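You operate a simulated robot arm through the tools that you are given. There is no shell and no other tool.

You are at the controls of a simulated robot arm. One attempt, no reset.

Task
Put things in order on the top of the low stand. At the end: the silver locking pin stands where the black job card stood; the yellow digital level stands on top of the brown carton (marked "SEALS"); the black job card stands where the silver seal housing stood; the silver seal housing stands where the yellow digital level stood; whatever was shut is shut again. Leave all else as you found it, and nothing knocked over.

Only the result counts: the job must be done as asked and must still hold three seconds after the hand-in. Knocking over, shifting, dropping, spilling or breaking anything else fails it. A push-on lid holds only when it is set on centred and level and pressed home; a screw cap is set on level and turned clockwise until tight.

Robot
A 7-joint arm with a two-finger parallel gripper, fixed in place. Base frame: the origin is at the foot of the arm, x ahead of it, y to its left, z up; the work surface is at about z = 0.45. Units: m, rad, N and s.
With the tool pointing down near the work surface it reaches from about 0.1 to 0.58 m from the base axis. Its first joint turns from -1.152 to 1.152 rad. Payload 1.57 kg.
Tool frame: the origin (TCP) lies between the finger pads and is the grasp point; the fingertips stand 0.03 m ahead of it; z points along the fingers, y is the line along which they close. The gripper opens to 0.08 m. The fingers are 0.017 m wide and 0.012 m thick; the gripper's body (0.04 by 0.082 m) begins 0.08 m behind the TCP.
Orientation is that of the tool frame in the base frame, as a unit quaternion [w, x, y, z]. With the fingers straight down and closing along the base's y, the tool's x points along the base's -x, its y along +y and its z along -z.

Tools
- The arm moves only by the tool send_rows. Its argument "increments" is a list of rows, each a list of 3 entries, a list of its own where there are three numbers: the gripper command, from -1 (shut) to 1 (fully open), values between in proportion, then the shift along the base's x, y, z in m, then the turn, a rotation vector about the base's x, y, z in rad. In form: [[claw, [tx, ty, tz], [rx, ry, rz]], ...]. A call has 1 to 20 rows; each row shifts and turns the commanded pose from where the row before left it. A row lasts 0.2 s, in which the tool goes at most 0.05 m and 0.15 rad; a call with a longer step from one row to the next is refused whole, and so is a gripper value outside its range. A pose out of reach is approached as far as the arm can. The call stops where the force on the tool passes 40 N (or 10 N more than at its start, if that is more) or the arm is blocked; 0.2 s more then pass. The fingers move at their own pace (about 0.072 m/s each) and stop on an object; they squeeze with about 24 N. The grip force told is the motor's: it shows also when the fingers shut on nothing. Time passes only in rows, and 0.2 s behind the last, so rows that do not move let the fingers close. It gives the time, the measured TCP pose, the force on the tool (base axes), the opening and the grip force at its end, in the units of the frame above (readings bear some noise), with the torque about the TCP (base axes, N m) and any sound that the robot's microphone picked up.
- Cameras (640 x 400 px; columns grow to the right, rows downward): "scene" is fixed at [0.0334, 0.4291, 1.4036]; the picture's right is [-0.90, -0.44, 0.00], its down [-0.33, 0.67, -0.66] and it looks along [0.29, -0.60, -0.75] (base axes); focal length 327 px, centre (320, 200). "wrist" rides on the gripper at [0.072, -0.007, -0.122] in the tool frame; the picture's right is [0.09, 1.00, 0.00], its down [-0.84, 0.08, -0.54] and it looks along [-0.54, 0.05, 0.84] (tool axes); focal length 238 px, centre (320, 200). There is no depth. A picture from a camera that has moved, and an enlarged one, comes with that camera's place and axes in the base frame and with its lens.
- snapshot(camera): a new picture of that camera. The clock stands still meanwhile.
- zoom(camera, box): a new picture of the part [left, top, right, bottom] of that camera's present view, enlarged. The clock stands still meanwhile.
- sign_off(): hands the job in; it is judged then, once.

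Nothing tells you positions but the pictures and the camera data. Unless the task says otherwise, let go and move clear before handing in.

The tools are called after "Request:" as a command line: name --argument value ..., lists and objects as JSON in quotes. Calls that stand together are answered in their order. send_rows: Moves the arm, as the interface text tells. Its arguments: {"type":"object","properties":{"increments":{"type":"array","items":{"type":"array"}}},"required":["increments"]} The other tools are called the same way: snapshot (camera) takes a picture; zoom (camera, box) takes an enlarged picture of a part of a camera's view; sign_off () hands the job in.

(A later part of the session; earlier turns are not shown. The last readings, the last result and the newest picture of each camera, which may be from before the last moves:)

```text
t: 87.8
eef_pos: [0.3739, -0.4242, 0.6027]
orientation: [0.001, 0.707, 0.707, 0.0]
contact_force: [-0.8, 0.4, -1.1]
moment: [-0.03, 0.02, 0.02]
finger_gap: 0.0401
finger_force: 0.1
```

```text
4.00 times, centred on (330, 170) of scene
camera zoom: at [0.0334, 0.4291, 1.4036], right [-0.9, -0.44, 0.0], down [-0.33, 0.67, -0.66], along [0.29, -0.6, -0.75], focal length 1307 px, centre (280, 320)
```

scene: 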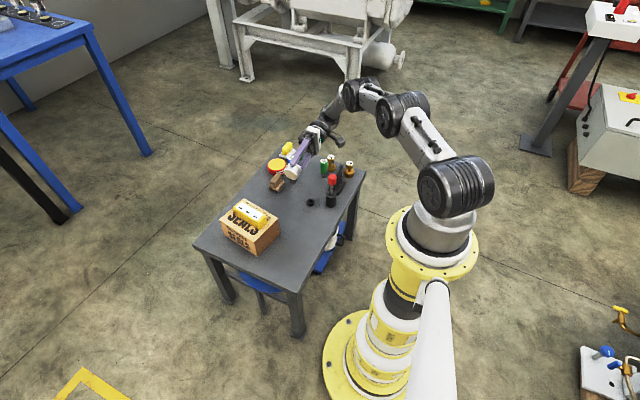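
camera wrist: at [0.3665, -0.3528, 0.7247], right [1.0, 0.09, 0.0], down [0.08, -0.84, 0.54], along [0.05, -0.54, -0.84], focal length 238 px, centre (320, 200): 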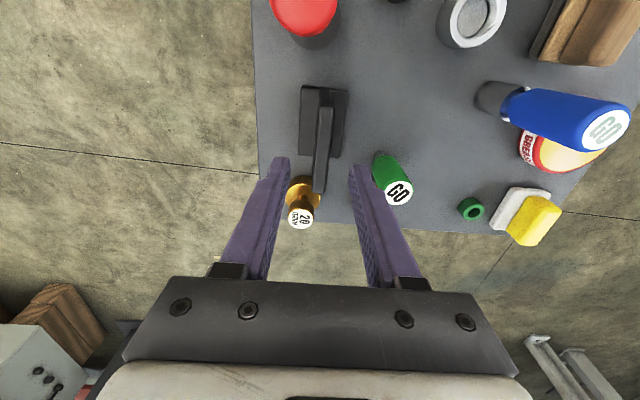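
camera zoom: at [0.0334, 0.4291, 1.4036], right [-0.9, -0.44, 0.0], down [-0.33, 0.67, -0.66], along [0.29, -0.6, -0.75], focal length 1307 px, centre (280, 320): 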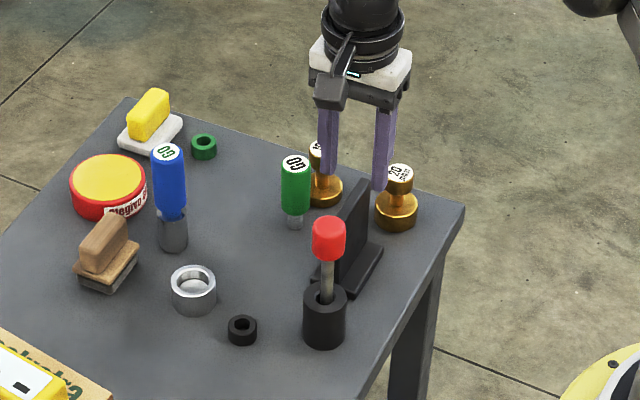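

Request:
send_rows --increments '[[0, [0.001, 0, -0.025], [0, 0, 0]], [0, [0, 0, -0.02], [0, 0, 0]], [0, [0, 0, -0.012], [0, 0, 0]], [0, [0, 0, 0], [0, 0, 0]]]'

Request:
snapshot --camera "wrist"

Request:
zoom --camera "scene" --box '[300, 130, 370, 210]'

```text
t: 88.8
eef_pos: [0.3734, -0.4231, 0.5453]
orientation: [0.0, 0.707, 0.707, 0.0]
contact_force: [-0.3, -0.6, -1.1]
moment: [0.02, 0.0, 0.04]
finger_gap: 0.0401
finger_force: 0.1
```

```text
taken
camera wrist: at [0.3677, -0.3528, 0.6665], right [1.0, 0.09, 0.0], down [0.08, -0.84, 0.54], along [0.05, -0.54, -0.84], focal length 238 px, centre (320, 200)
```

wrist: 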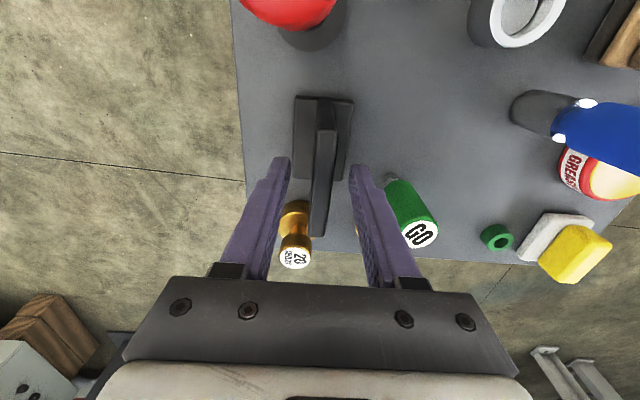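

```text
5.00 times, centred on (335, 170) of scene
camera zoom: at [0.0334, 0.4291, 1.4036], right [-0.9, -0.44, 0.0], down [-0.33, 0.67, -0.66], along [0.29, -0.6, -0.75], focal length 1634 px, centre (245, 350)
```

zoom: 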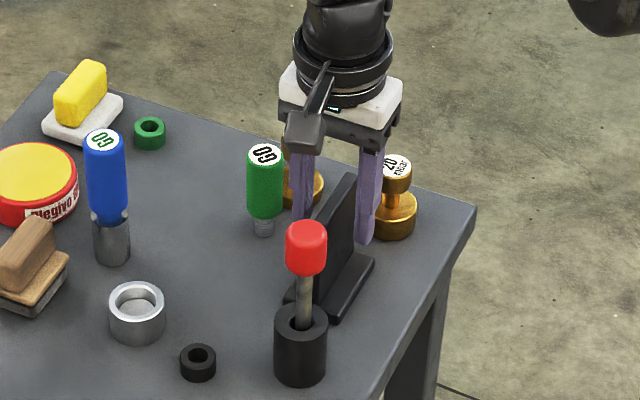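

The panel is between the fingers and everything is clear. I'll close on the card and lift it straight up.

Request:
send_rows --increments '[[-1, [0, 0, 0], [0, 0, 0]], [-1, [0, 0, 0], [0, 0, 0]], [-1, [0, 0, 0], [0, 0, 0]], [-1, [0, 0, 0], [0, 0, 0]]]'

Request:
send_rows --increments '[[-1, [0, 0, 0.005], [0, 0, 0]], [-1, [0, 0, 0.015], [0, 0, 0]], [-1, [0, 0, 0.03], [0, 0, 0]], [-1, [0, 0, 0.04], [0, 0, 0]], [-1, [0, 0, 0.04], [0, 0, 0]], [-1, [0, 0, 0.04], [0, 0, 0]], [-1, [0, 0, 0.03], [0, 0, 0]], [-1, [0, 0, 0], [0, 0, 0]]]'

Request:
snapshot --camera "wrist"

Request:
zoom --camera "scene" --box '[290, 90, 370, 210]'

```text
t: 89.8
eef_pos: [0.3743, -0.4249, 0.5445]
orientation: [0.001, 0.707, 0.707, 0.0]
contact_force: [0.2, 0.1, -0.5]
moment: [0.0, 0.0, 0.01]
finger_gap: 0.0111
finger_force: 23.6
```

```text
t: 91.6
eef_pos: [0.376, -0.423, 0.7464]
orientation: [0.0, 0.707, 0.707, 0.0]
contact_force: [-0.6, 0.3, -1.1]
moment: [-0.01, 0.01, 0.04]
finger_gap: 0.0112
finger_force: 24.1
```

```text
taken
camera wrist: at [0.3692, -0.3529, 0.8679], right [1.0, 0.09, 0.0], down [0.08, -0.84, 0.54], along [0.05, -0.54, -0.84], focal length 238 px, centre (320, 200)
```

wrist: 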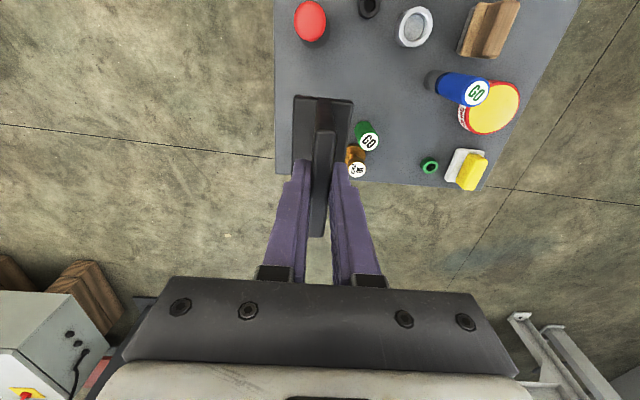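

```text
3.33 times, centred on (330, 150) of scene
camera zoom: at [0.0334, 0.4291, 1.4036], right [-0.9, -0.44, 0.0], down [-0.33, 0.67, -0.66], along [0.29, -0.6, -0.75], focal length 1089 px, centre (287, 367)
```

zoom: 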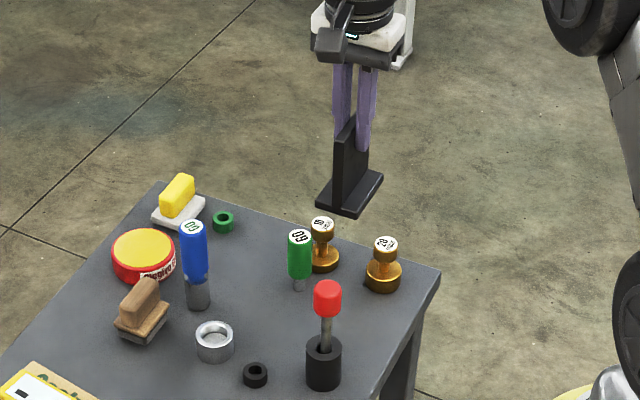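

The card hangs level. I'll carry it over to where the housing originally stood (0.3895, −0.201) and lower it.

Request:
send_rows --increments '[[-1, [0, 0.03, 0], [0, 0, 0]], [-1, [0.002, 0.04, 0], [0, 0, 0]], [-1, [0.003, 0.04, 0], [0, 0, 0]], [-1, [0.003, 0.04, 0], [0, 0, 0]], [-1, [0.003, 0.04, 0], [0, 0, 0]], [-1, [0.003, 0.0335, 0], [0, 0, 0]], [-1, [0, 0, -0.04], [0, 0, 0]], [-1, [0, 0, -0.04], [0, 0, 0]], [-1, [0, 0, -0.04], [0, 0, 0]], [-1, [0, 0, -0.04], [0, 0, 0]], [-1, [0, 0, -0.02], [0, 0, 0]], [-1, [0, 0, 0], [0, 0, 0]]]'

Request:
zoom --camera "scene" --box '[270, 140, 360, 240]'

```text
t: 94.2
eef_pos: [0.3903, -0.1997, 0.5676]
orientation: [0.0, 0.707, 0.707, -0.001]
contact_force: [-0.5, 0.0, -1.3]
moment: [0.01, 0.02, 0.01]
finger_gap: 0.0114
finger_force: 23.8
```

```text
4.00 times, centred on (315, 190) of scene
camera zoom: at [0.0334, 0.4291, 1.4036], right [-0.9, -0.44, 0.0], down [-0.33, 0.67, -0.66], along [0.29, -0.6, -0.75], focal length 1307 px, centre (340, 240)
```

zoom: 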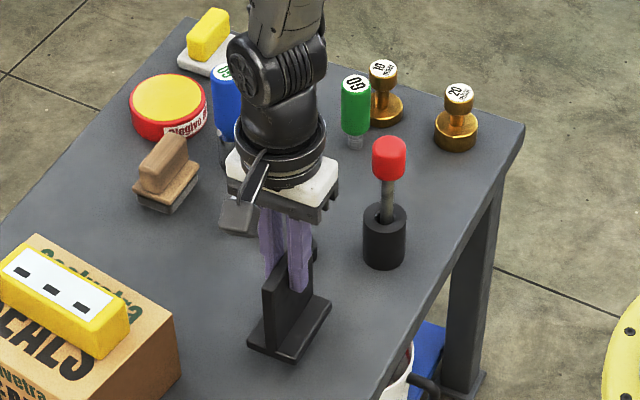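

Request:
send_rows --increments '[[-1, [-0.001, -0.001, -0.012], [0, 0, 0]], [-1, [0, 0, -0.006], [0, 0, 0]], [-1, [0, 0, -0.002], [0, 0, 0]], [-1, [0, 0, 0], [0, 0, 0]]]'

Request:
send_rows --increments '[[-1, [0, 0, -0.002], [0, 0, 0]], [-1, [0, 0, 0], [0, 0, 0]]]'

```text
t: 95.2
eef_pos: [0.3894, -0.2005, 0.5471]
orientation: [0.0, 0.707, 0.707, 0.001]
contact_force: [-0.8, 0.4, -0.9]
moment: [0.02, 0.01, 0.05]
finger_gap: 0.0112
finger_force: 24.0
```

```text
t: 95.8
eef_pos: [0.3895, -0.201, 0.5445]
orientation: [0.0, 0.707, 0.708, 0.001]
contact_force: [-5.5, 5.2, 22.5]
moment: [0.12, 0.19, -0.04]
finger_gap: 0.0115
finger_force: 24.4
```

The card is on the table. I'll ease off, open the fingers and rise.

Request:
send_rows --increments '[[-1, [0, 0, 0.0015], [0, 0, 0]], [-1, [0, 0, 0], [0, 0, 0]], [-0.6, [0, 0, 0], [0, 0, 0]], [-0.4, [0, 0, 0], [0, 0, 0]], [-0.2, [0, 0, 0], [0, 0, 0]], [0, [0, 0, 0], [0, 0, 0]], [0, [0, 0, 0.02], [0, 0, 0]], [0, [0, 0, 0.04], [0, 0, 0]], [0, [0, 0, 0.04], [0, 0, 0]], [0, [0, 0, 0.04], [0, 0, 0]], [0, [0, 0, 0.03], [0, 0, 0]], [0, [0, 0, 0], [0, 0, 0]]]'

Request:
snapshot --camera "wrist"

Request:
zoom --camera "scene" --box '[255, 130, 365, 240]'

```text
t: 98.4
eef_pos: [0.3881, -0.2008, 0.7144]
orientation: [0.0, 0.707, 0.707, 0.0]
contact_force: [1.2, -0.2, -0.7]
moment: [0.01, -0.05, 0.01]
finger_gap: 0.04
finger_force: 0.0
```

```text
taken
camera wrist: at [0.3822, -0.1304, 0.8349], right [1.0, 0.09, 0.0], down [0.08, -0.84, 0.54], along [0.05, -0.54, -0.84], focal length 238 px, centre (320, 200)
```

wrist: 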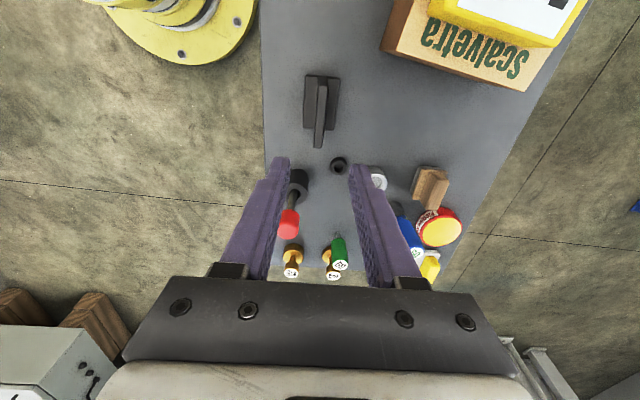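

```text
3.64 times, centred on (310, 185) of scene
camera zoom: at [0.0334, 0.4291, 1.4036], right [-0.9, -0.44, 0.0], down [-0.33, 0.67, -0.66], along [0.29, -0.6, -0.75], focal length 1188 px, centre (356, 254)
```

zoom: 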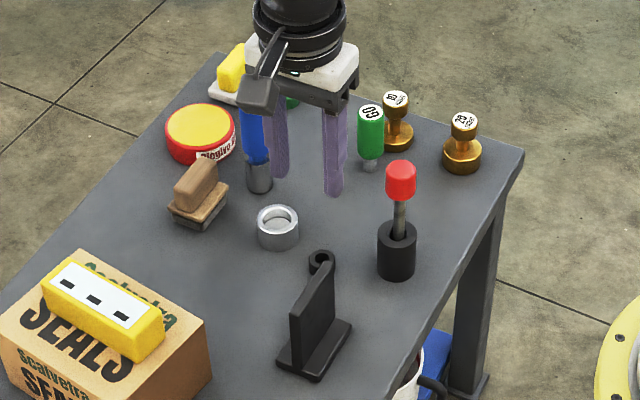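

The card now stands where the housing stood. Before handling the red-capped pin, I'll check the one area I haven't seen yet — the strip of table behind the carton.

Request:
send_rows --increments '[[0, [0.03, 0.03, 0.01], [0, 0, 0]], [0, [0.035, 0.03, 0.01], [0, 0, 0]], [0, [0.035, 0.03, 0.01], [0, 0, 0]], [0, [0.035, 0.03, 0.01], [0, 0, 0]], [0, [0.035, 0.03, 0], [0, 0, 0]], [0, [0.02, 0.03, 0], [0, 0, 0]], [0, [0, 0, 0], [0, 0, 0]], [0, [0, 0, 0], [0, 0, 0]]]'

Request:
snapshot --camera "wrist"

```text
t: 100.2
eef_pos: [0.5781, -0.0212, 0.7553]
orientation: [0.0, 0.707, 0.707, 0.0]
contact_force: [0.0, 0.3, 0.1]
moment: [-0.02, 0.01, 0.0]
finger_gap: 0.04
finger_force: 0.1
```

```text
taken
camera wrist: at [0.5721, 0.0498, 0.8755], right [1.0, 0.09, 0.0], down [0.08, -0.84, 0.54], along [0.05, -0.54, -0.84], focal length 238 px, centre (320, 200)
```

wrist: 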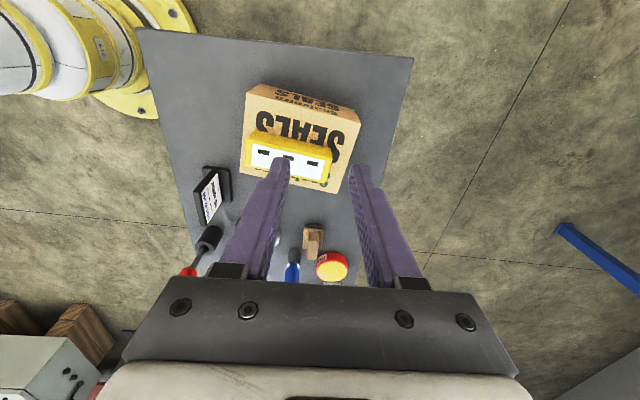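

Nothing is hidden behind the carton. The only pin-like object left that can be moved is the steel pin with the red cap in the black bush, and it stands perfectly upright on its flat end, so I take that as the locking pin. I'll go back above it.

Request:
send_rows --increments '[[0.3, [-0.02, -0.03, 0], [0, 0, 0]], [0.3, [-0.022, -0.032, 0], [0, 0, 0]], [0.3, [-0.022, -0.032, 0], [0, 0, 0]], [0.3, [-0.022, -0.032, 0], [0, 0, 0]], [0.3, [-0.022, -0.032, 0], [0, 0, 0]], [0.3, [-0.022, -0.032, 0], [0, 0, 0]], [0.3, [-0.022, -0.032, 0], [0, 0, 0]], [0.3, [-0.022, -0.032, 0], [0, 0, 0]], [0.3, [-0.022, -0.032, -0.02], [0, 0, 0]], [0.3, [-0.0216, -0.0263, -0.03], [0, 0, 0]], [0.3, [0, 0, 0], [0, 0, 0]]]'

Request:
snapshot --camera "wrist"

Request:
zoom --camera "wrist" --box '[280, 90, 360, 210]'

```text
t: 102.6
eef_pos: [0.3602, -0.3328, 0.7046]
orientation: [0.0, 0.706, 0.708, 0.001]
contact_force: [0.1, -0.7, -0.9]
moment: [0.01, -0.02, 0.0]
finger_gap: 0.0519
finger_force: 0.0
```

```text
taken
camera wrist: at [0.3532, -0.2624, 0.8258], right [1.0, 0.09, 0.0], down [0.08, -0.84, 0.54], along [0.05, -0.54, -0.84], focal length 238 px, centre (320, 200)
```

wrist: 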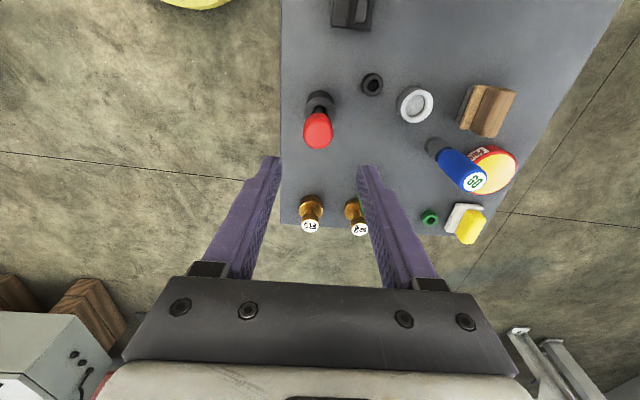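

```text
3.33 times, centred on (320, 150) of wrist
camera zoom: at [0.3532, -0.2624, 0.8258], right [1.0, 0.09, 0.0], down [0.08, -0.84, 0.54], along [0.05, -0.54, -0.84], focal length 794 px, centre (320, 367)
```

zoom: 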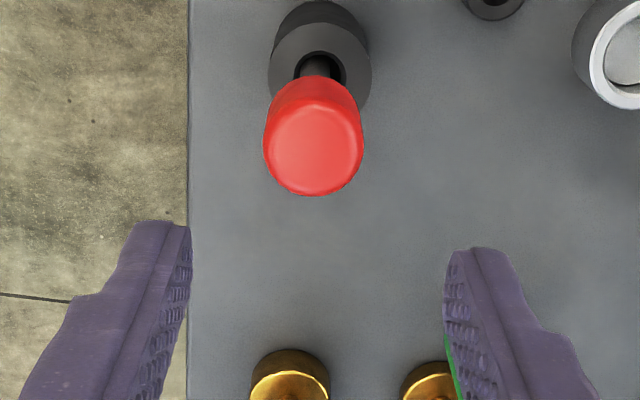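

I'll centre the gripper on the cap to avoid tilting the pin, then descend around it.

Request:
send_rows --increments '[[0.3, [-0.001, -0.001, -0.035], [0, 0, 0]], [0.3, [0, 0, -0.035], [0, 0, 0]], [0.3, [0, 0, -0.02], [0, 0, 0]], [0.3, [0, 0, -0.011], [0, 0, 0]], [0.3, [0, 0, 0], [0, 0, 0]], [0, [0, 0, 0], [0, 0, 0]]]'

Request:
snapshot --camera "wrist"

Request:
zoom --camera "wrist" --box '[270, 110, 370, 230]'

Request:
zoom --camera "scene" --box '[300, 140, 370, 220]'

```text
t: 104.0
eef_pos: [0.3587, -0.3338, 0.6042]
orientation: [0.0, 0.707, 0.707, 0.0]
contact_force: [-0.8, 0.0, 0.5]
moment: [0.03, 0.02, -0.01]
finger_gap: 0.04
finger_force: 0.1
```

```text
taken
camera wrist: at [0.3528, -0.2629, 0.7249], right [1.0, 0.09, 0.0], down [0.08, -0.84, 0.54], along [0.05, -0.54, -0.84], focal length 238 px, centre (320, 200)
```

wrist: 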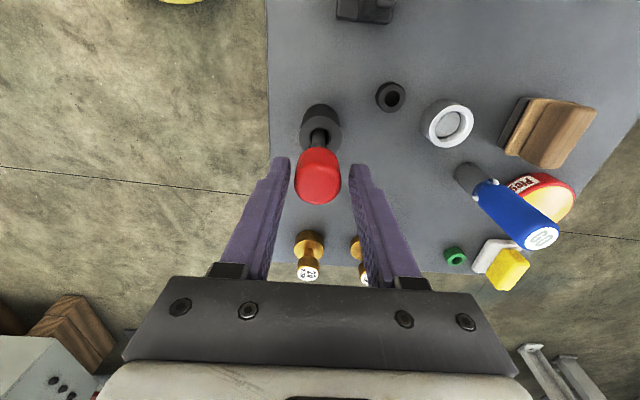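

```text
3.33 times, centred on (320, 170) of wrist
camera zoom: at [0.3528, -0.2629, 0.7249], right [1.0, 0.09, 0.0], down [0.08, -0.84, 0.54], along [0.05, -0.54, -0.84], focal length 794 px, centre (320, 300)
```

zoom: 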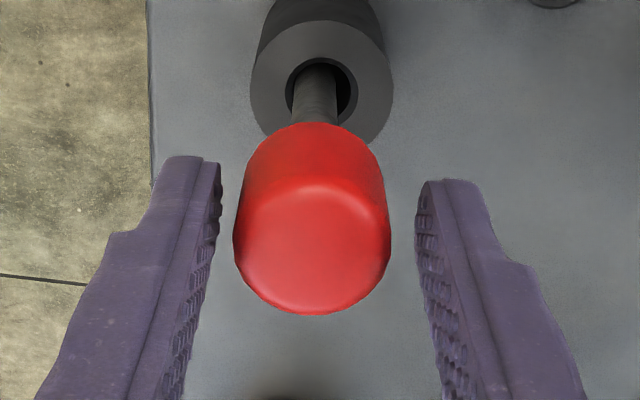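

```text
5.00 times, centred on (335, 180) of scene
camera zoom: at [0.0334, 0.4291, 1.4036], right [-0.9, -0.44, 0.0], down [-0.33, 0.67, -0.66], along [0.29, -0.6, -0.75], focal length 1634 px, centre (245, 300)
```

zoom: 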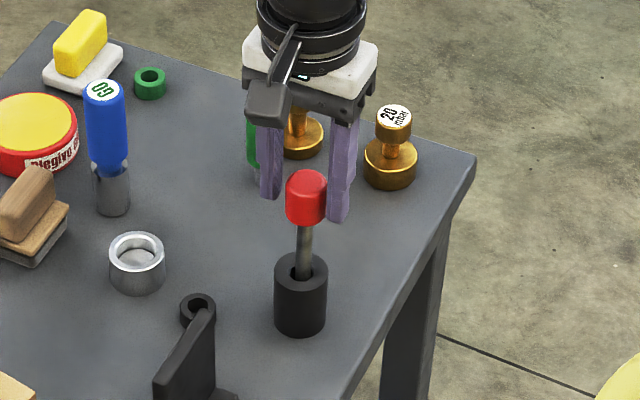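

Request:
send_rows --increments '[[0, [-0.0008, 0, 0], [0, 0, 0]], [-0.1, [0, 0, 0], [0, 0, 0]], [-0.2, [0, 0, 0], [0, 0, 0]], [-1, [0, 0, 0], [0, 0, 0]], [-1, [0, 0, 0], [0, 0, 0]], [-1, [0, 0, 0], [0, 0, 0]]]'

Request:
zoom --camera "wrist" --box '[270, 110, 370, 230]'

Request:
zoom --camera "scene" --box '[318, 165, 352, 210]'

```text
t: 105.4
eef_pos: [0.3593, -0.3326, 0.6047]
orientation: [0.0, 0.707, 0.707, 0.0]
contact_force: [-0.8, 0.6, 0.2]
moment: [0.01, -0.04, 0.0]
finger_gap: 0.0287
finger_force: 24.0
```

```text
3.33 times, centred on (320, 170) of wrist
camera zoom: at [0.3522, -0.2634, 0.7252], right [1.0, 0.09, 0.0], down [0.08, -0.84, 0.54], along [0.05, -0.54, -0.84], focal length 794 px, centre (320, 300)
```

zoom: 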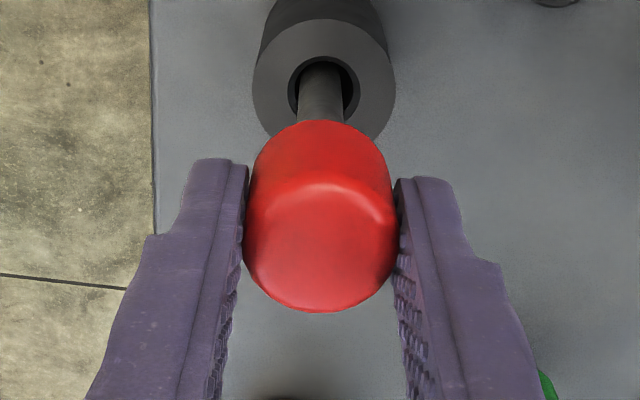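

```text
8.89 times, centred on (335, 188) of scene
camera zoom: at [0.0334, 0.4291, 1.4036], right [-0.9, -0.44, 0.0], down [-0.33, 0.67, -0.66], along [0.29, -0.6, -0.75], focal length 2905 px, centre (187, 311)
```

zoom: 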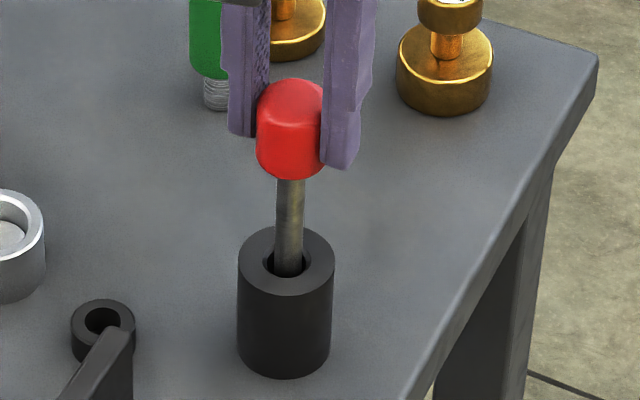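

The pin is gripped and centred. I'll draw it straight up, carry it to where the card stood (0.375, −0.4245), and hover just above the table.

Request:
send_rows --increments '[[-1, [0, 0, 0.01], [0, 0, 0]], [-1, [0, 0, 0.02], [0, 0, 0]], [-1, [0, 0, 0.035], [0, 0, 0]], [-1, [0, 0, 0.035], [0, 0, 0]], [-1, [0, 0, 0.035], [0, 0, 0]], [-1, [0, 0, 0.02], [0, 0, 0]], [-1, [0, 0, 0], [0, 0, 0]], [-1, [0.004, -0.02, 0], [0, 0, 0]], [-1, [0.004, -0.025, 0], [0, 0, 0]], [-1, [0.004, -0.025, 0], [0, 0, 0]], [-1, [0.004, -0.021, 0], [0, 0, 0]], [-1, [0, 0, 0], [0, 0, 0]]]'

Request:
snapshot --camera "wrist"

Request:
zoom --camera "scene" --box '[300, 90, 370, 200]'

```text
t: 108.0
eef_pos: [0.3748, -0.4254, 0.7588]
orientation: [0.0, 0.707, 0.707, 0.001]
contact_force: [0.1, 0.5, -0.1]
moment: [-0.01, 0.03, 0.04]
finger_gap: 0.0286
finger_force: 24.0
```

```text
taken
camera wrist: at [0.3677, -0.355, 0.8799], right [1.0, 0.09, 0.0], down [0.08, -0.84, 0.54], along [0.05, -0.54, -0.84], focal length 238 px, centre (320, 200)
```

wrist: 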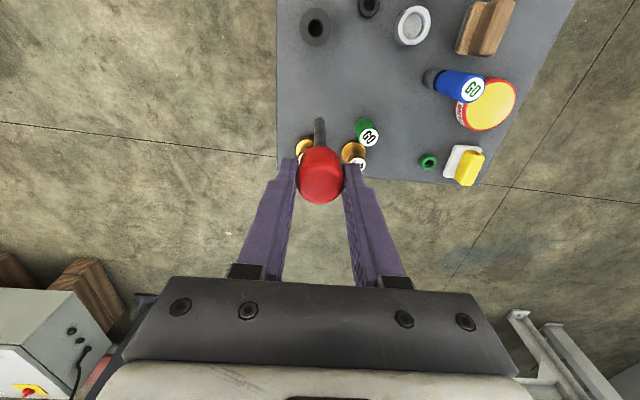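

```text
3.64 times, centred on (335, 145) of scene
camera zoom: at [0.0334, 0.4291, 1.4036], right [-0.9, -0.44, 0.0], down [-0.33, 0.67, -0.66], along [0.29, -0.6, -0.75], focal length 1188 px, centre (266, 400)
```

zoom: 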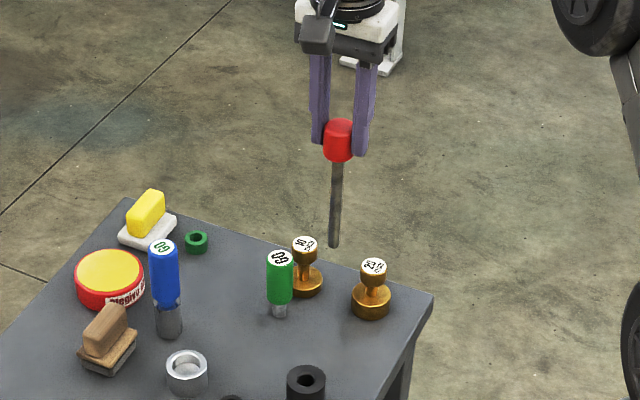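

I'll take a very close look at the pin's lower end before deciding how to set it down.

Request:
zoom --camera "scene" --box '[328, 140, 352, 162]'

Request:
zoom --camera "wrist" --box '[300, 105, 340, 165]'

```text
16.00 times, centred on (340, 151) of scene
camera zoom: at [0.0334, 0.4291, 1.4036], right [-0.9, -0.44, 0.0], down [-0.33, 0.67, -0.66], along [0.29, -0.6, -0.75], focal length 5229 px, centre (0, 984)
```

zoom: 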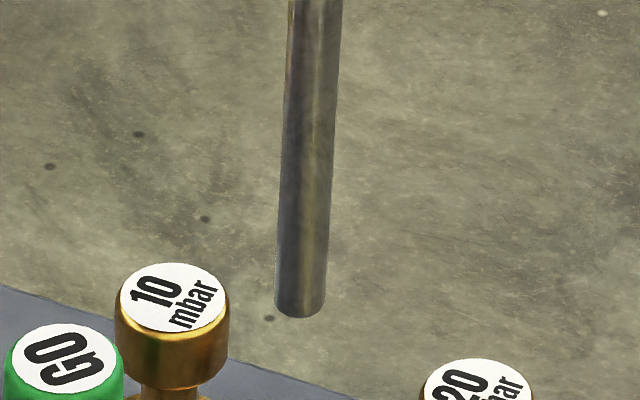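

```text
6.67 times, centred on (320, 135) of wrist
camera zoom: at [0.3677, -0.355, 0.8799], right [1.0, 0.09, 0.0], down [0.08, -0.84, 0.54], along [0.05, -0.54, -0.84], focal length 1589 px, centre (320, 633)
```

zoom: 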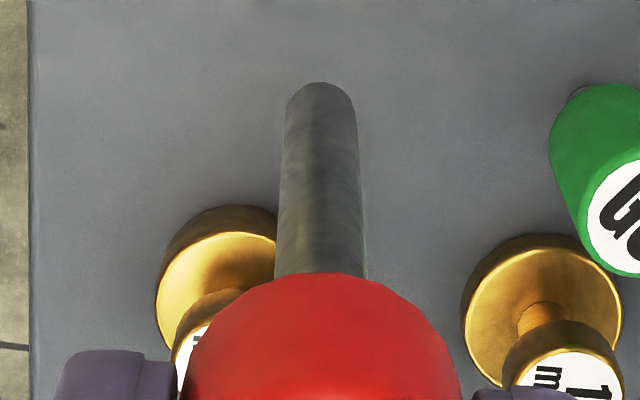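

The pin's lower end is flat with a small chamfer, so it can stand. I'll lower it at the card's old place, then feel for the table in tiny steps.

Request:
send_rows --increments '[[-1, [0, 0.001, -0.04], [0, 0, 0]], [-1, [0, 0, -0.04], [0, 0, 0]], [-1, [0, 0, -0.04], [0, 0, 0]], [-1, [0, 0, -0.025], [0, 0, 0]], [-1, [0, 0, -0.006], [0, 0, 0]], [-1, [0, 0, 0], [0, 0, 0]]]'

Request:
snapshot --camera "wrist"

Request:
zoom --camera "scene" --box '[310, 130, 370, 200]'

```text
t: 109.4
eef_pos: [0.3752, -0.4252, 0.6089]
orientation: [0.0, 0.707, 0.707, 0.0]
contact_force: [-0.2, -0.1, -0.5]
moment: [-0.01, 0.03, -0.01]
finger_gap: 0.0287
finger_force: 24.0
```

```text
taken
camera wrist: at [0.3685, -0.3539, 0.7293], right [1.0, 0.09, 0.0], down [0.08, -0.84, 0.54], along [0.05, -0.54, -0.84], focal length 238 px, centre (320, 200)
```

wrist: 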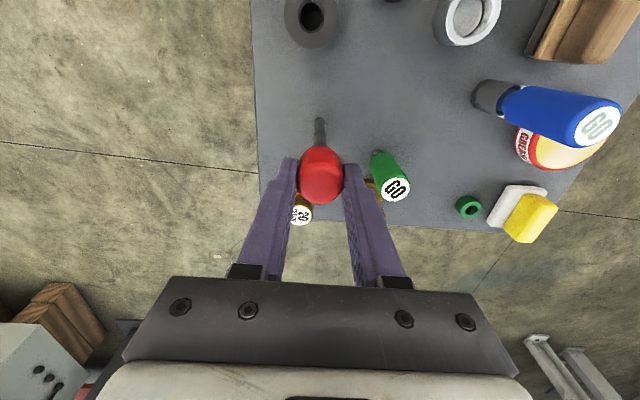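

```text
5.71 times, centred on (340, 165) of scene
camera zoom: at [0.0334, 0.4291, 1.4036], right [-0.9, -0.44, 0.0], down [-0.33, 0.67, -0.66], along [0.29, -0.6, -0.75], focal length 1868 px, centre (206, 400)
```

zoom: 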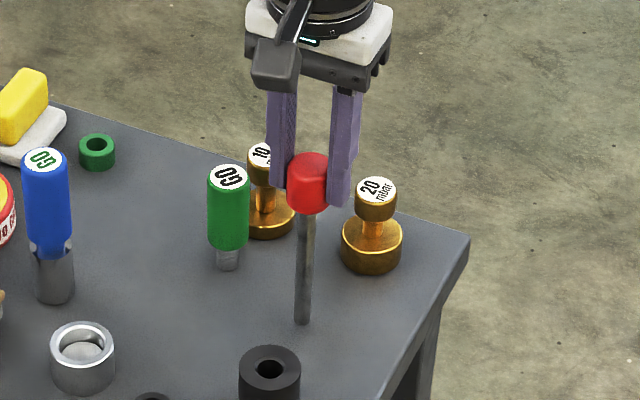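

Request:
send_rows --increments '[[-1, [0, 0, -0.004], [0, 0, 0]], [-1, [0, 0, 0], [0, 0, 0]]]'

Request:
send_rows --increments '[[-1, [0, 0, -0.002], [0, 0, 0]], [-1, [0, 0, 0], [0, 0, 0]]]'

Request:
send_rows --increments '[[-1, [0, 0, -0.002], [0, 0, 0]], [-1, [0, 0, 0], [0, 0, 0]]]'

```text
t: 110.0
eef_pos: [0.3753, -0.4247, 0.6045]
orientation: [0.0, 0.708, 0.706, 0.0]
contact_force: [0.1, 0.8, -0.1]
moment: [0.0, -0.03, -0.03]
finger_gap: 0.0285
finger_force: 24.2
```

```text
t: 110.6
eef_pos: [0.3748, -0.4254, 0.6025]
orientation: [0.0, 0.707, 0.707, 0.0]
contact_force: [0.6, -0.4, -1.4]
moment: [0.01, -0.01, 0.04]
finger_gap: 0.0285
finger_force: 23.9
```

```text
t: 111.2
eef_pos: [0.3755, -0.4247, 0.6004]
orientation: [0.0, 0.707, 0.707, 0.001]
contact_force: [0.2, 0.6, 2.6]
moment: [0.14, 0.06, -0.02]
finger_gap: 0.0287
finger_force: 23.8
```

The pin touches the table with about 3 N. I'll open the fingers only a couple of millimetres first and check whether it stands by itself.

Request:
send_rows --increments '[[-0.2, [0, 0, 0], [0, 0, 0]]]'

Request:
zoom --camera "wrist" --box '[270, 110, 370, 230]'

Request:
zoom --camera "scene" --box '[320, 150, 356, 195]'

```text
t: 111.6
eef_pos: [0.3745, -0.4239, 0.5995]
orientation: [-0.001, 0.707, 0.708, 0.0]
contact_force: [0.9, 0.4, 0.4]
moment: [0.01, -0.03, -0.01]
finger_gap: 0.0321
finger_force: 0.1
```

```text
3.33 times, centred on (320, 170) of wrist
camera zoom: at [0.3683, -0.3539, 0.7213], right [1.0, 0.09, 0.0], down [0.08, -0.84, 0.54], along [0.05, -0.54, -0.84], focal length 794 px, centre (320, 300)
```

zoom: 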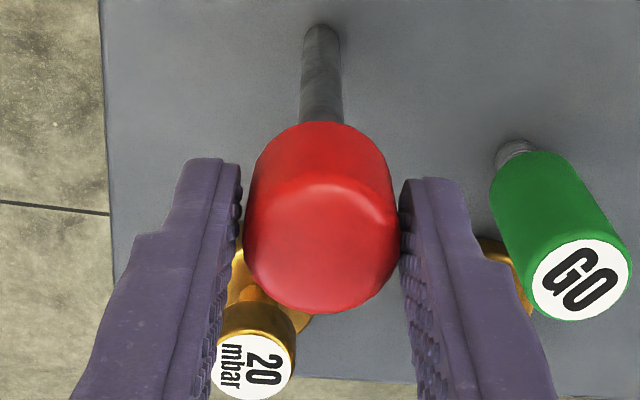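

```text
8.89 times, centred on (338, 172) of scene
camera zoom: at [0.0334, 0.4291, 1.4036], right [-0.9, -0.44, 0.0], down [-0.33, 0.67, -0.66], along [0.29, -0.6, -0.75], focal length 2905 px, centre (160, 444)
```

zoom: 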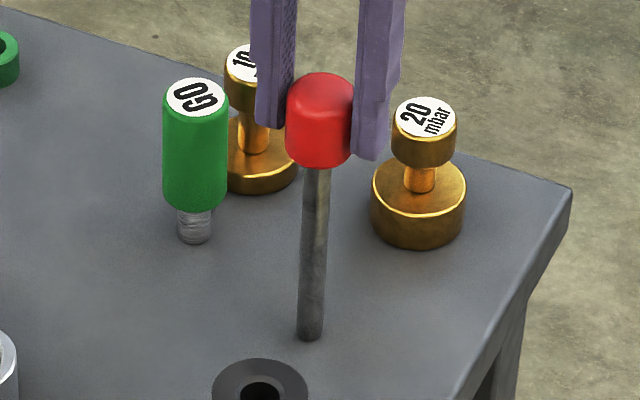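

It's standing free between the fingers so far. I'll wait a little longer with the fingers just as close and see if it drifts.

Request:
send_rows --increments '[[-0.2, [0, 0, 0], [0, 0, 0]]]'

Request:
zoom --camera "wrist" --box '[270, 110, 370, 230]'

Request:
zoom --camera "scene" --box '[320, 150, 356, 195]'

```text
t: 112.0
eef_pos: [0.3739, -0.425, 0.6004]
orientation: [0.0, 0.707, 0.707, 0.0]
contact_force: [-0.2, -1.1, 1.0]
moment: [-0.03, 0.02, -0.01]
finger_gap: 0.0319
finger_force: 0.1
```

```text
3.33 times, centred on (320, 170) of wrist
camera zoom: at [0.3683, -0.3539, 0.7214], right [1.0, 0.09, 0.0], down [0.08, -0.84, 0.54], along [0.05, -0.54, -0.84], focal length 794 px, centre (320, 300)
```

zoom: 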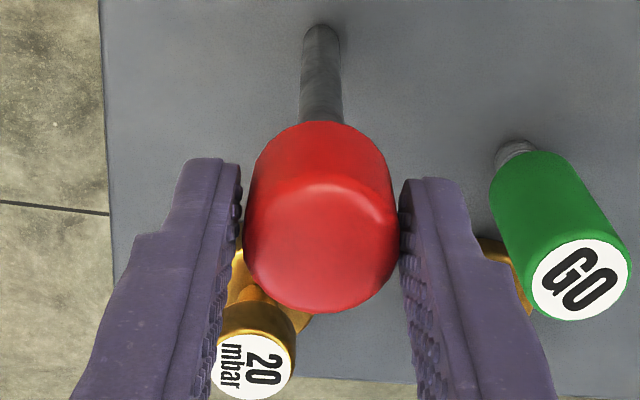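

```text
8.89 times, centred on (338, 172) of scene
camera zoom: at [0.0334, 0.4291, 1.4036], right [-0.9, -0.44, 0.0], down [-0.33, 0.67, -0.66], along [0.29, -0.6, -0.75], focal length 2905 px, centre (160, 444)
```

zoom: 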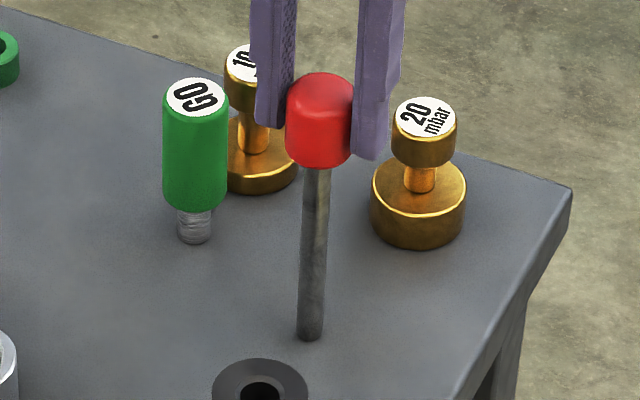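

The pin stands freely and steadily on its flat end. I'll open wider and withdraw straight up without touching it, then take a second, better look at the housing's underside to be sure there isn't a separate pin seam there.

Request:
send_rows --increments '[[0, [0, 0, 0], [0, 0, 0]], [0.3, [0, 0, 0], [0, 0, 0]], [0.5, [0, 0, 0], [0, 0, 0]], [0.5, [0, 0, 0.01], [0, 0, 0]], [0.5, [0, 0, 0.03], [0, 0, 0]], [0.5, [0, 0, 0.04], [0, 0, 0]], [0.5, [0, 0, 0.04], [0, 0, 0]], [0.5, [0, 0, 0.03], [0, 0, 0]], [0.5, [0, 0, 0], [0, 0, 0]]]'

Request:
zoom --camera "scene" --box '[280, 130, 370, 220]'

Request:
snapshot --camera "wrist"

```text
t: 114.0
eef_pos: [0.3748, -0.4244, 0.7491]
orientation: [-0.001, 0.708, 0.707, -0.001]
contact_force: [0.4, 0.6, -0.1]
moment: [0.0, -0.03, -0.02]
finger_gap: 0.0598
finger_force: 0.0
```

```text
4.44 times, centred on (325, 175) of scene
camera zoom: at [0.0334, 0.4291, 1.4036], right [-0.9, -0.44, 0.0], down [-0.33, 0.67, -0.66], along [0.29, -0.6, -0.75], focal length 1453 px, centre (298, 311)
```

zoom: 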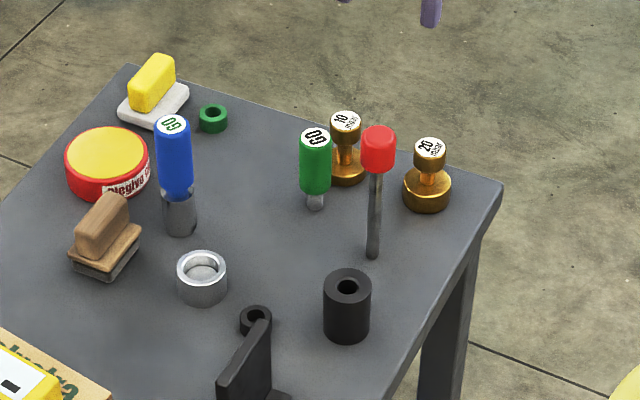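

```text
taken
camera wrist: at [0.3682, -0.3549, 0.8713], right [1.0, 0.09, 0.0], down [0.08, -0.84, 0.54], along [0.05, -0.54, -0.84], focal length 238 px, centre (320, 200)
```

wrist: 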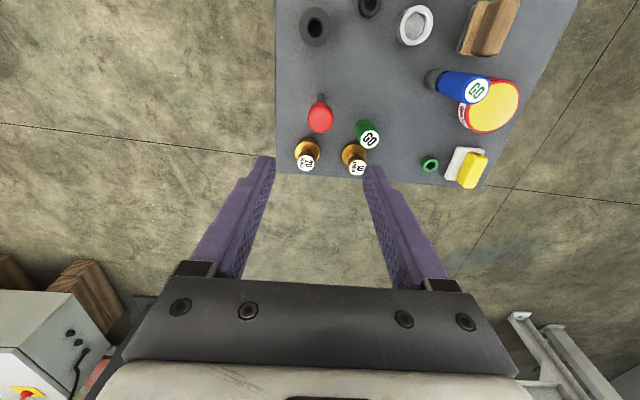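

The pin stands upright on the card's old spot. Now I'll rotate back and pick up the housing again for a better underside look.

Request:
send_rows --increments '[[0.5, [0.02, 0.02, 0], [0, 0, 0.1428]], [0.5, [0.02, 0.02, 0], [0, 0, 0.1428]], [0.5, [0.02, 0.02, 0], [0, 0, 0.1428]], [0.5, [0.02, 0.02, 0], [0, 0, 0.1428]], [0.5, [0.02, 0.02, 0], [0, 0, 0.1428]], [0.5, [0.016, 0.005, 0], [0, 0, 0.1428]], [0.5, [0, 0, 0], [0, 0, 0.1428]], [0.5, [0, 0, 0], [0, 0, 0.1428]], [0.5, [0, 0, 0], [0, 0, 0.1428]], [0.5, [0, 0, 0], [0, 0, 0.1428]], [0.5, [0, 0, 0], [0, 0, 0.1428]], [0.5, [0, 0, -0.04], [0, 0, 0]], [0.5, [0, 0, -0.04], [0, 0, 0]], [0.5, [0, 0, -0.04], [0, 0, 0]], [0.5, [0, 0, 0], [0, 0, 0]]]'

Request:
zoom --camera "wrist" --box '[270, 90, 370, 190]'

```text
t: 117.2
eef_pos: [0.4913, -0.3219, 0.63]
orientation: [0.0, 0.0, 1.0, 0.0]
contact_force: [0.3, 0.0, 0.3]
moment: [-0.02, -0.01, 0.02]
finger_gap: 0.0599
finger_force: 0.1
```

```text
4.00 times, centred on (320, 140) of wrist
camera zoom: at [0.4198, -0.3291, 0.7508], right [-0.09, 1.0, 0.0], down [0.84, 0.08, 0.54], along [0.54, 0.05, -0.84], focal length 953 px, centre (320, 440)
```

zoom: 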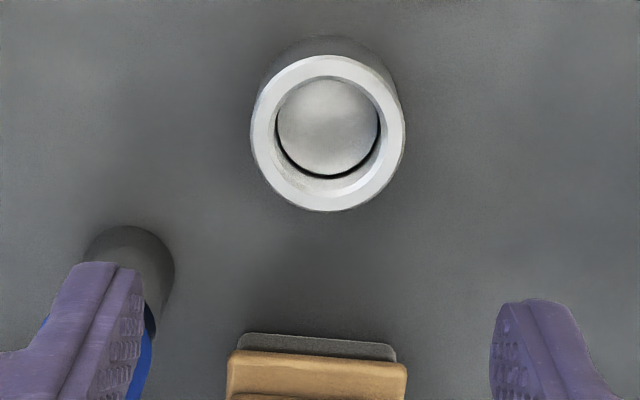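

Request:
send_rows --increments '[[0.5, [0, 0.0015, -0.04], [0, 0, 0]], [0.5, [0, 0, -0.04], [0, 0, 0]], [0.5, [0, 0, -0.035], [0, 0, 0]], [0.5, [0, 0, -0.022], [0, 0, 0]], [0.5, [0, 0, 0], [0, 0, 0]], [-1, [0, 0, 0], [0, 0, 0]], [-1, [0, 0, 0], [0, 0, 0]], [-1, [0, 0, 0], [0, 0, 0]]]'

Request:
send_rows --increments '[[-1, [0, 0, 0.02], [0, 0, 0]], [-1, [0, 0, 0.04], [0, 0, 0]], [-1, [0, 0.01, 0.04], [0, 0, 0]], [-1, [-0.02, 0.03, 0.03], [0, 0, 0]], [-1, [-0.02, 0.03, 0.03], [0, 0, 0]], [-1, [-0.02, 0.03, 0.03], [0, 0, 0]], [-1, [-0.02, 0.03, 0.03], [0.14, 0, 0]], [-1, [0, 0.02, 0], [0.14, 0, 0]], [-1, [0, 0, 0], [0.14, 0, 0]], [-1, [0, 0, 0], [0.14, 0, 0]], [-1, [0, 0, 0], [0.14, 0, 0]], [-1, [0, 0, 0], [0.14, 0, 0]], [-1, [0, 0, 0], [0.14, 0, 0]], [-1, [0, 0, 0], [0.14, 0, 0]], [-1, [0, 0, 0], [0.14, 0, 0]], [-1, [0, 0, 0], [0.14, 0, 0]], [-1, [0, 0, 0], [0.14, 0, 0]], [-1, [0, 0, 0], [0.14, 0, 0]], [-1, [0, 0, 0], [0.14, 0, 0]], [-1, [0, 0, 0], [0, 0, 0]]]'

Request:
snapshot --camera "scene"

```text
t: 119.0
eef_pos: [0.4914, -0.3181, 0.4939]
orientation: [0.0, 0.001, 1.0, 0.0]
contact_force: [-0.1, 0.0, 0.1]
moment: [-0.02, -0.03, 0.01]
finger_gap: 0.045
finger_force: 24.0
```

```text
t: 123.2
eef_pos: [0.3669, -0.0959, 0.6855]
orientation: [0.002, 0.002, 0.627, 0.779]
contact_force: [-0.4, -0.1, -0.6]
moment: [-0.03, 0.03, 0.0]
finger_gap: 0.0448
finger_force: 24.0
out of reach, approached as far as the arm can: row 18, 19
```

```text
taken
```

scene: 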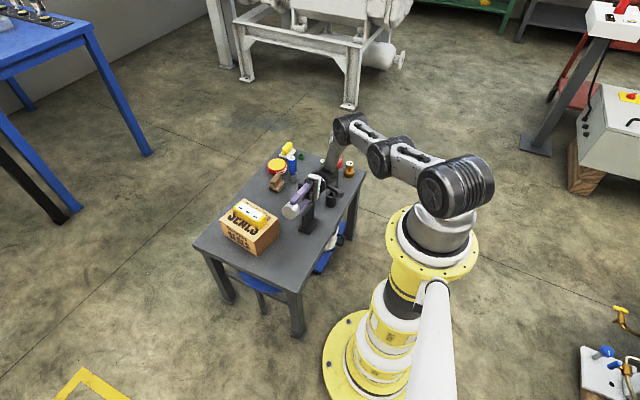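

The arm got close to its limit there; I'll check clearance around the pin and look at the housing's underside now.

Request:
zoom --camera "scene" --box '[270, 140, 370, 240]'

Request:
zoom --camera "scene" --box '[278, 195, 308, 225]'

```text
4.00 times, centred on (320, 190) of scene
camera zoom: at [0.0334, 0.4291, 1.4036], right [-0.9, -0.44, 0.0], down [-0.33, 0.67, -0.66], along [0.29, -0.6, -0.75], focal length 1307 px, centre (320, 240)
```

zoom: 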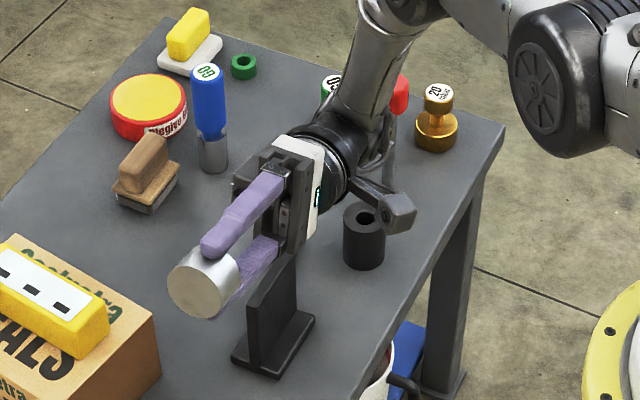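

```text
13.33 times, centred on (293, 210) of scene
camera zoom: at [0.0334, 0.4291, 1.4036], right [-0.9, -0.44, 0.0], down [-0.33, 0.67, -0.66], along [0.29, -0.6, -0.75], focal length 4358 px, centre (680, 67)
```

zoom: 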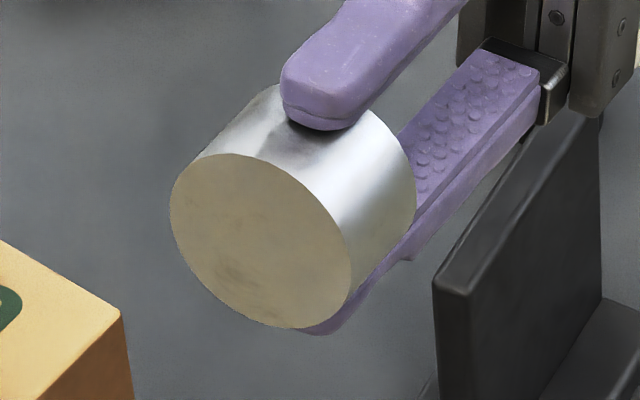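

The underside is a solid face with no seam, so nothing can come out that way — the plug belongs to the housing. I'll carefully turn the housing back upright, retracing my path clear of the standing pin.

Request:
send_rows --increments '[[-1, [0, 0, 0.01], [-0.14, 0, 0]], [-1, [0, 0, 0.02], [-0.14, 0, 0]], [-1, [0, 0, 0.02], [-0.14, 0, 0]], [-1, [0, 0, 0], [-0.14, 0, 0]], [-1, [0, 0, 0], [-0.14, 0, 0]], [-1, [0, 0, 0], [0, 0, 0]]]'

Request:
zoom --camera "scene" --box '[250, 120, 370, 240]'

```text
t: 124.6
eef_pos: [0.3659, -0.0963, 0.7346]
orientation: [0.0, -0.001, 0.847, 0.531]
contact_force: [1.0, 0.4, -0.3]
moment: [-0.01, 0.0, 0.0]
finger_gap: 0.0448
finger_force: 23.5
```

```text
3.33 times, centred on (310, 180) of scene
camera zoom: at [0.0334, 0.4291, 1.4036], right [-0.9, -0.44, 0.0], down [-0.33, 0.67, -0.66], along [0.29, -0.6, -0.75], focal length 1089 px, centre (353, 267)
```

zoom: 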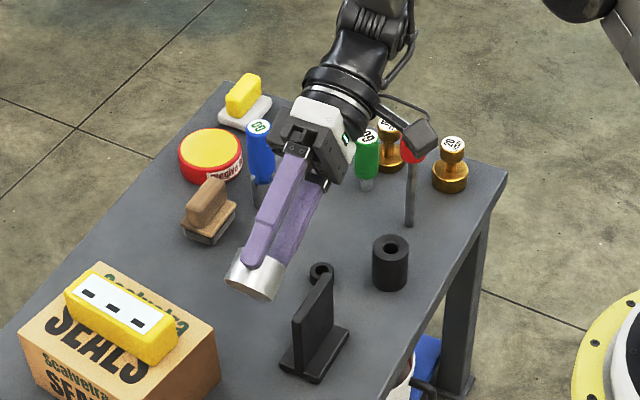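

Request:
send_rows --increments '[[-1, [0, 0, 0], [-0.14, 0, 0]], [-1, [0, 0, 0], [-0.14, 0, 0]], [-1, [0, 0, 0], [-0.14, 0, 0]], [-1, [0, 0, 0], [-0.14, 0, 0]], [-1, [0, 0, 0], [-0.14, 0, 0]], [-1, [0, 0, 0], [-0.14, 0, 0]], [-1, [0, 0, 0], [-0.14, 0, 0]], [-1, [0, 0, 0], [-0.14, 0, 0]], [-1, [0, 0, 0], [0, 0, 0]]]'

Request:
zoom --camera "scene" --box '[250, 120, 370, 240]'

```text
t: 126.6
eef_pos: [0.3653, -0.0975, 0.7356]
orientation: [0.001, -0.001, 1.0, 0.0]
contact_force: [-0.8, 0.1, -1.5]
moment: [0.0, 0.0, -0.02]
finger_gap: 0.0447
finger_force: 24.2
```

```text
3.33 times, centred on (310, 180) of scene
camera zoom: at [0.0334, 0.4291, 1.4036], right [-0.9, -0.44, 0.0], down [-0.33, 0.67, -0.66], along [0.29, -0.6, -0.75], focal length 1089 px, centre (353, 267)
```

zoom: 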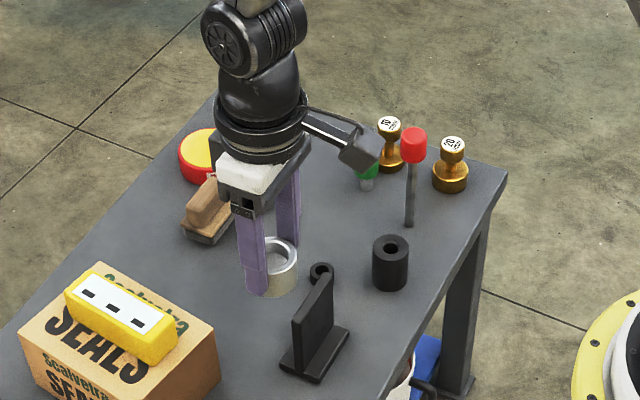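

Everything else is undisturbed. I'll carry the housing back over the level's old place and set it down.

Request:
send_rows --increments '[[-1, [0.02, -0.035, 0], [0, 0, 0]], [-1, [0.02, -0.035, 0], [0, 0, 0]], [-1, [0.02, -0.035, 0], [0, 0, 0]], [-1, [0.02, -0.035, 0], [0, 0, 0]], [-1, [0.02, -0.035, 0], [0, 0, 0]], [-1, [0.0255, -0.047, 0], [0, 0, 0]]]'

```text
refused: row 6 steps farther than a row can; nothing moved
```

Request:
send_rows --increments '[[-1, [0.02, -0.035, 0], [0, 0, 0]], [-1, [0.02, -0.036, 0], [0, 0, 0]], [-1, [0.02, -0.036, 0], [0, 0, 0]], [-1, [0.022, -0.038, 0], [0, 0, 0]], [-1, [0.022, -0.038, 0], [0, 0, 0]], [-1, [0.0215, -0.0385, 0], [0, 0, 0]], [-1, [0, 0, 0], [0, 0, 0]], [-1, [0, 0, -0.04], [0, 0, 0]], [-1, [0, 0, -0.04], [0, 0, 0]], [-1, [0, 0, -0.04], [0, 0, 0]], [-1, [0, 0, -0.04], [0, 0, 0]], [-1, [0, 0, -0.04], [0, 0, 0]], [-1, [0, 0, -0.02], [0, 0, 0]], [-1, [0, 0, 0], [0, 0, 0]]]'

Request:
zoom --camera "scene" --box '[270, 140, 370, 230]'

Request:
snapshot --camera "wrist"

```text
t: 129.6
eef_pos: [0.4929, -0.3193, 0.5161]
orientation: [0.0, 0.0, 1.0, 0.0]
contact_force: [0.3, -0.4, -1.8]
moment: [0.02, 0.01, 0.01]
finger_gap: 0.0446
finger_force: 23.9
```

```text
4.44 times, centred on (320, 185) of scene
camera zoom: at [0.0334, 0.4291, 1.4036], right [-0.9, -0.44, 0.0], down [-0.33, 0.67, -0.66], along [0.29, -0.6, -0.75], focal length 1453 px, centre (320, 267)
```

zoom: 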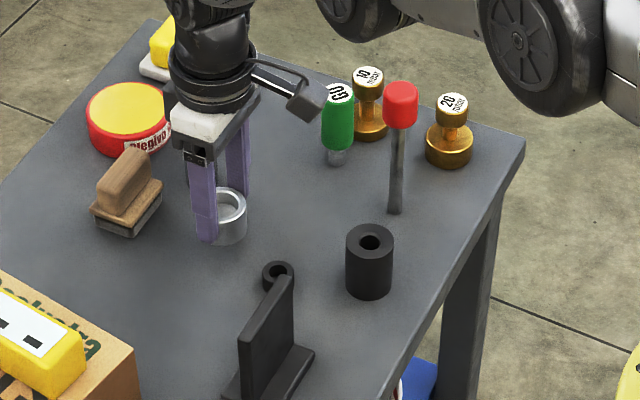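

```text
taken
camera wrist: at [0.4207, -0.3273, 0.6371], right [-0.09, 1.0, 0.0], down [0.84, 0.08, 0.54], along [0.54, 0.05, -0.84], focal length 238 px, centre (320, 200)
```

wrist: 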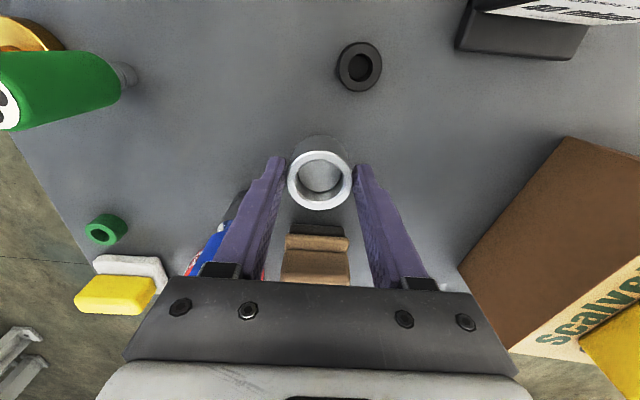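

Request:
send_rows --increments '[[-1, [-0.0015, 0, -0.012], [0, 0, 0]], [-1, [0, 0, -0.006], [0, 0, 0]], [-1, [0, 0, -0.003], [0, 0, 0]], [-1, [0, 0, 0], [0, 0, 0]]]'

Request:
send_rows --increments '[[-1, [0, 0, -0.002], [0, 0, 0]], [-1, [0, 0, 0], [0, 0, 0]]]'

```text
t: 130.6
eef_pos: [0.4901, -0.319, 0.4935]
orientation: [0.0, 0.0, 1.0, 0.0]
contact_force: [0.0, 0.0, -0.3]
moment: [0.01, 0.0, 0.01]
finger_gap: 0.0451
finger_force: 24.3
```

```text
t: 131.2
eef_pos: [0.4913, -0.3196, 0.4925]
orientation: [0.0, 0.0, 1.0, 0.0]
contact_force: [-3.9, 0.4, 10.8]
moment: [0.12, -0.09, 0.05]
finger_gap: 0.045
finger_force: 24.2
```

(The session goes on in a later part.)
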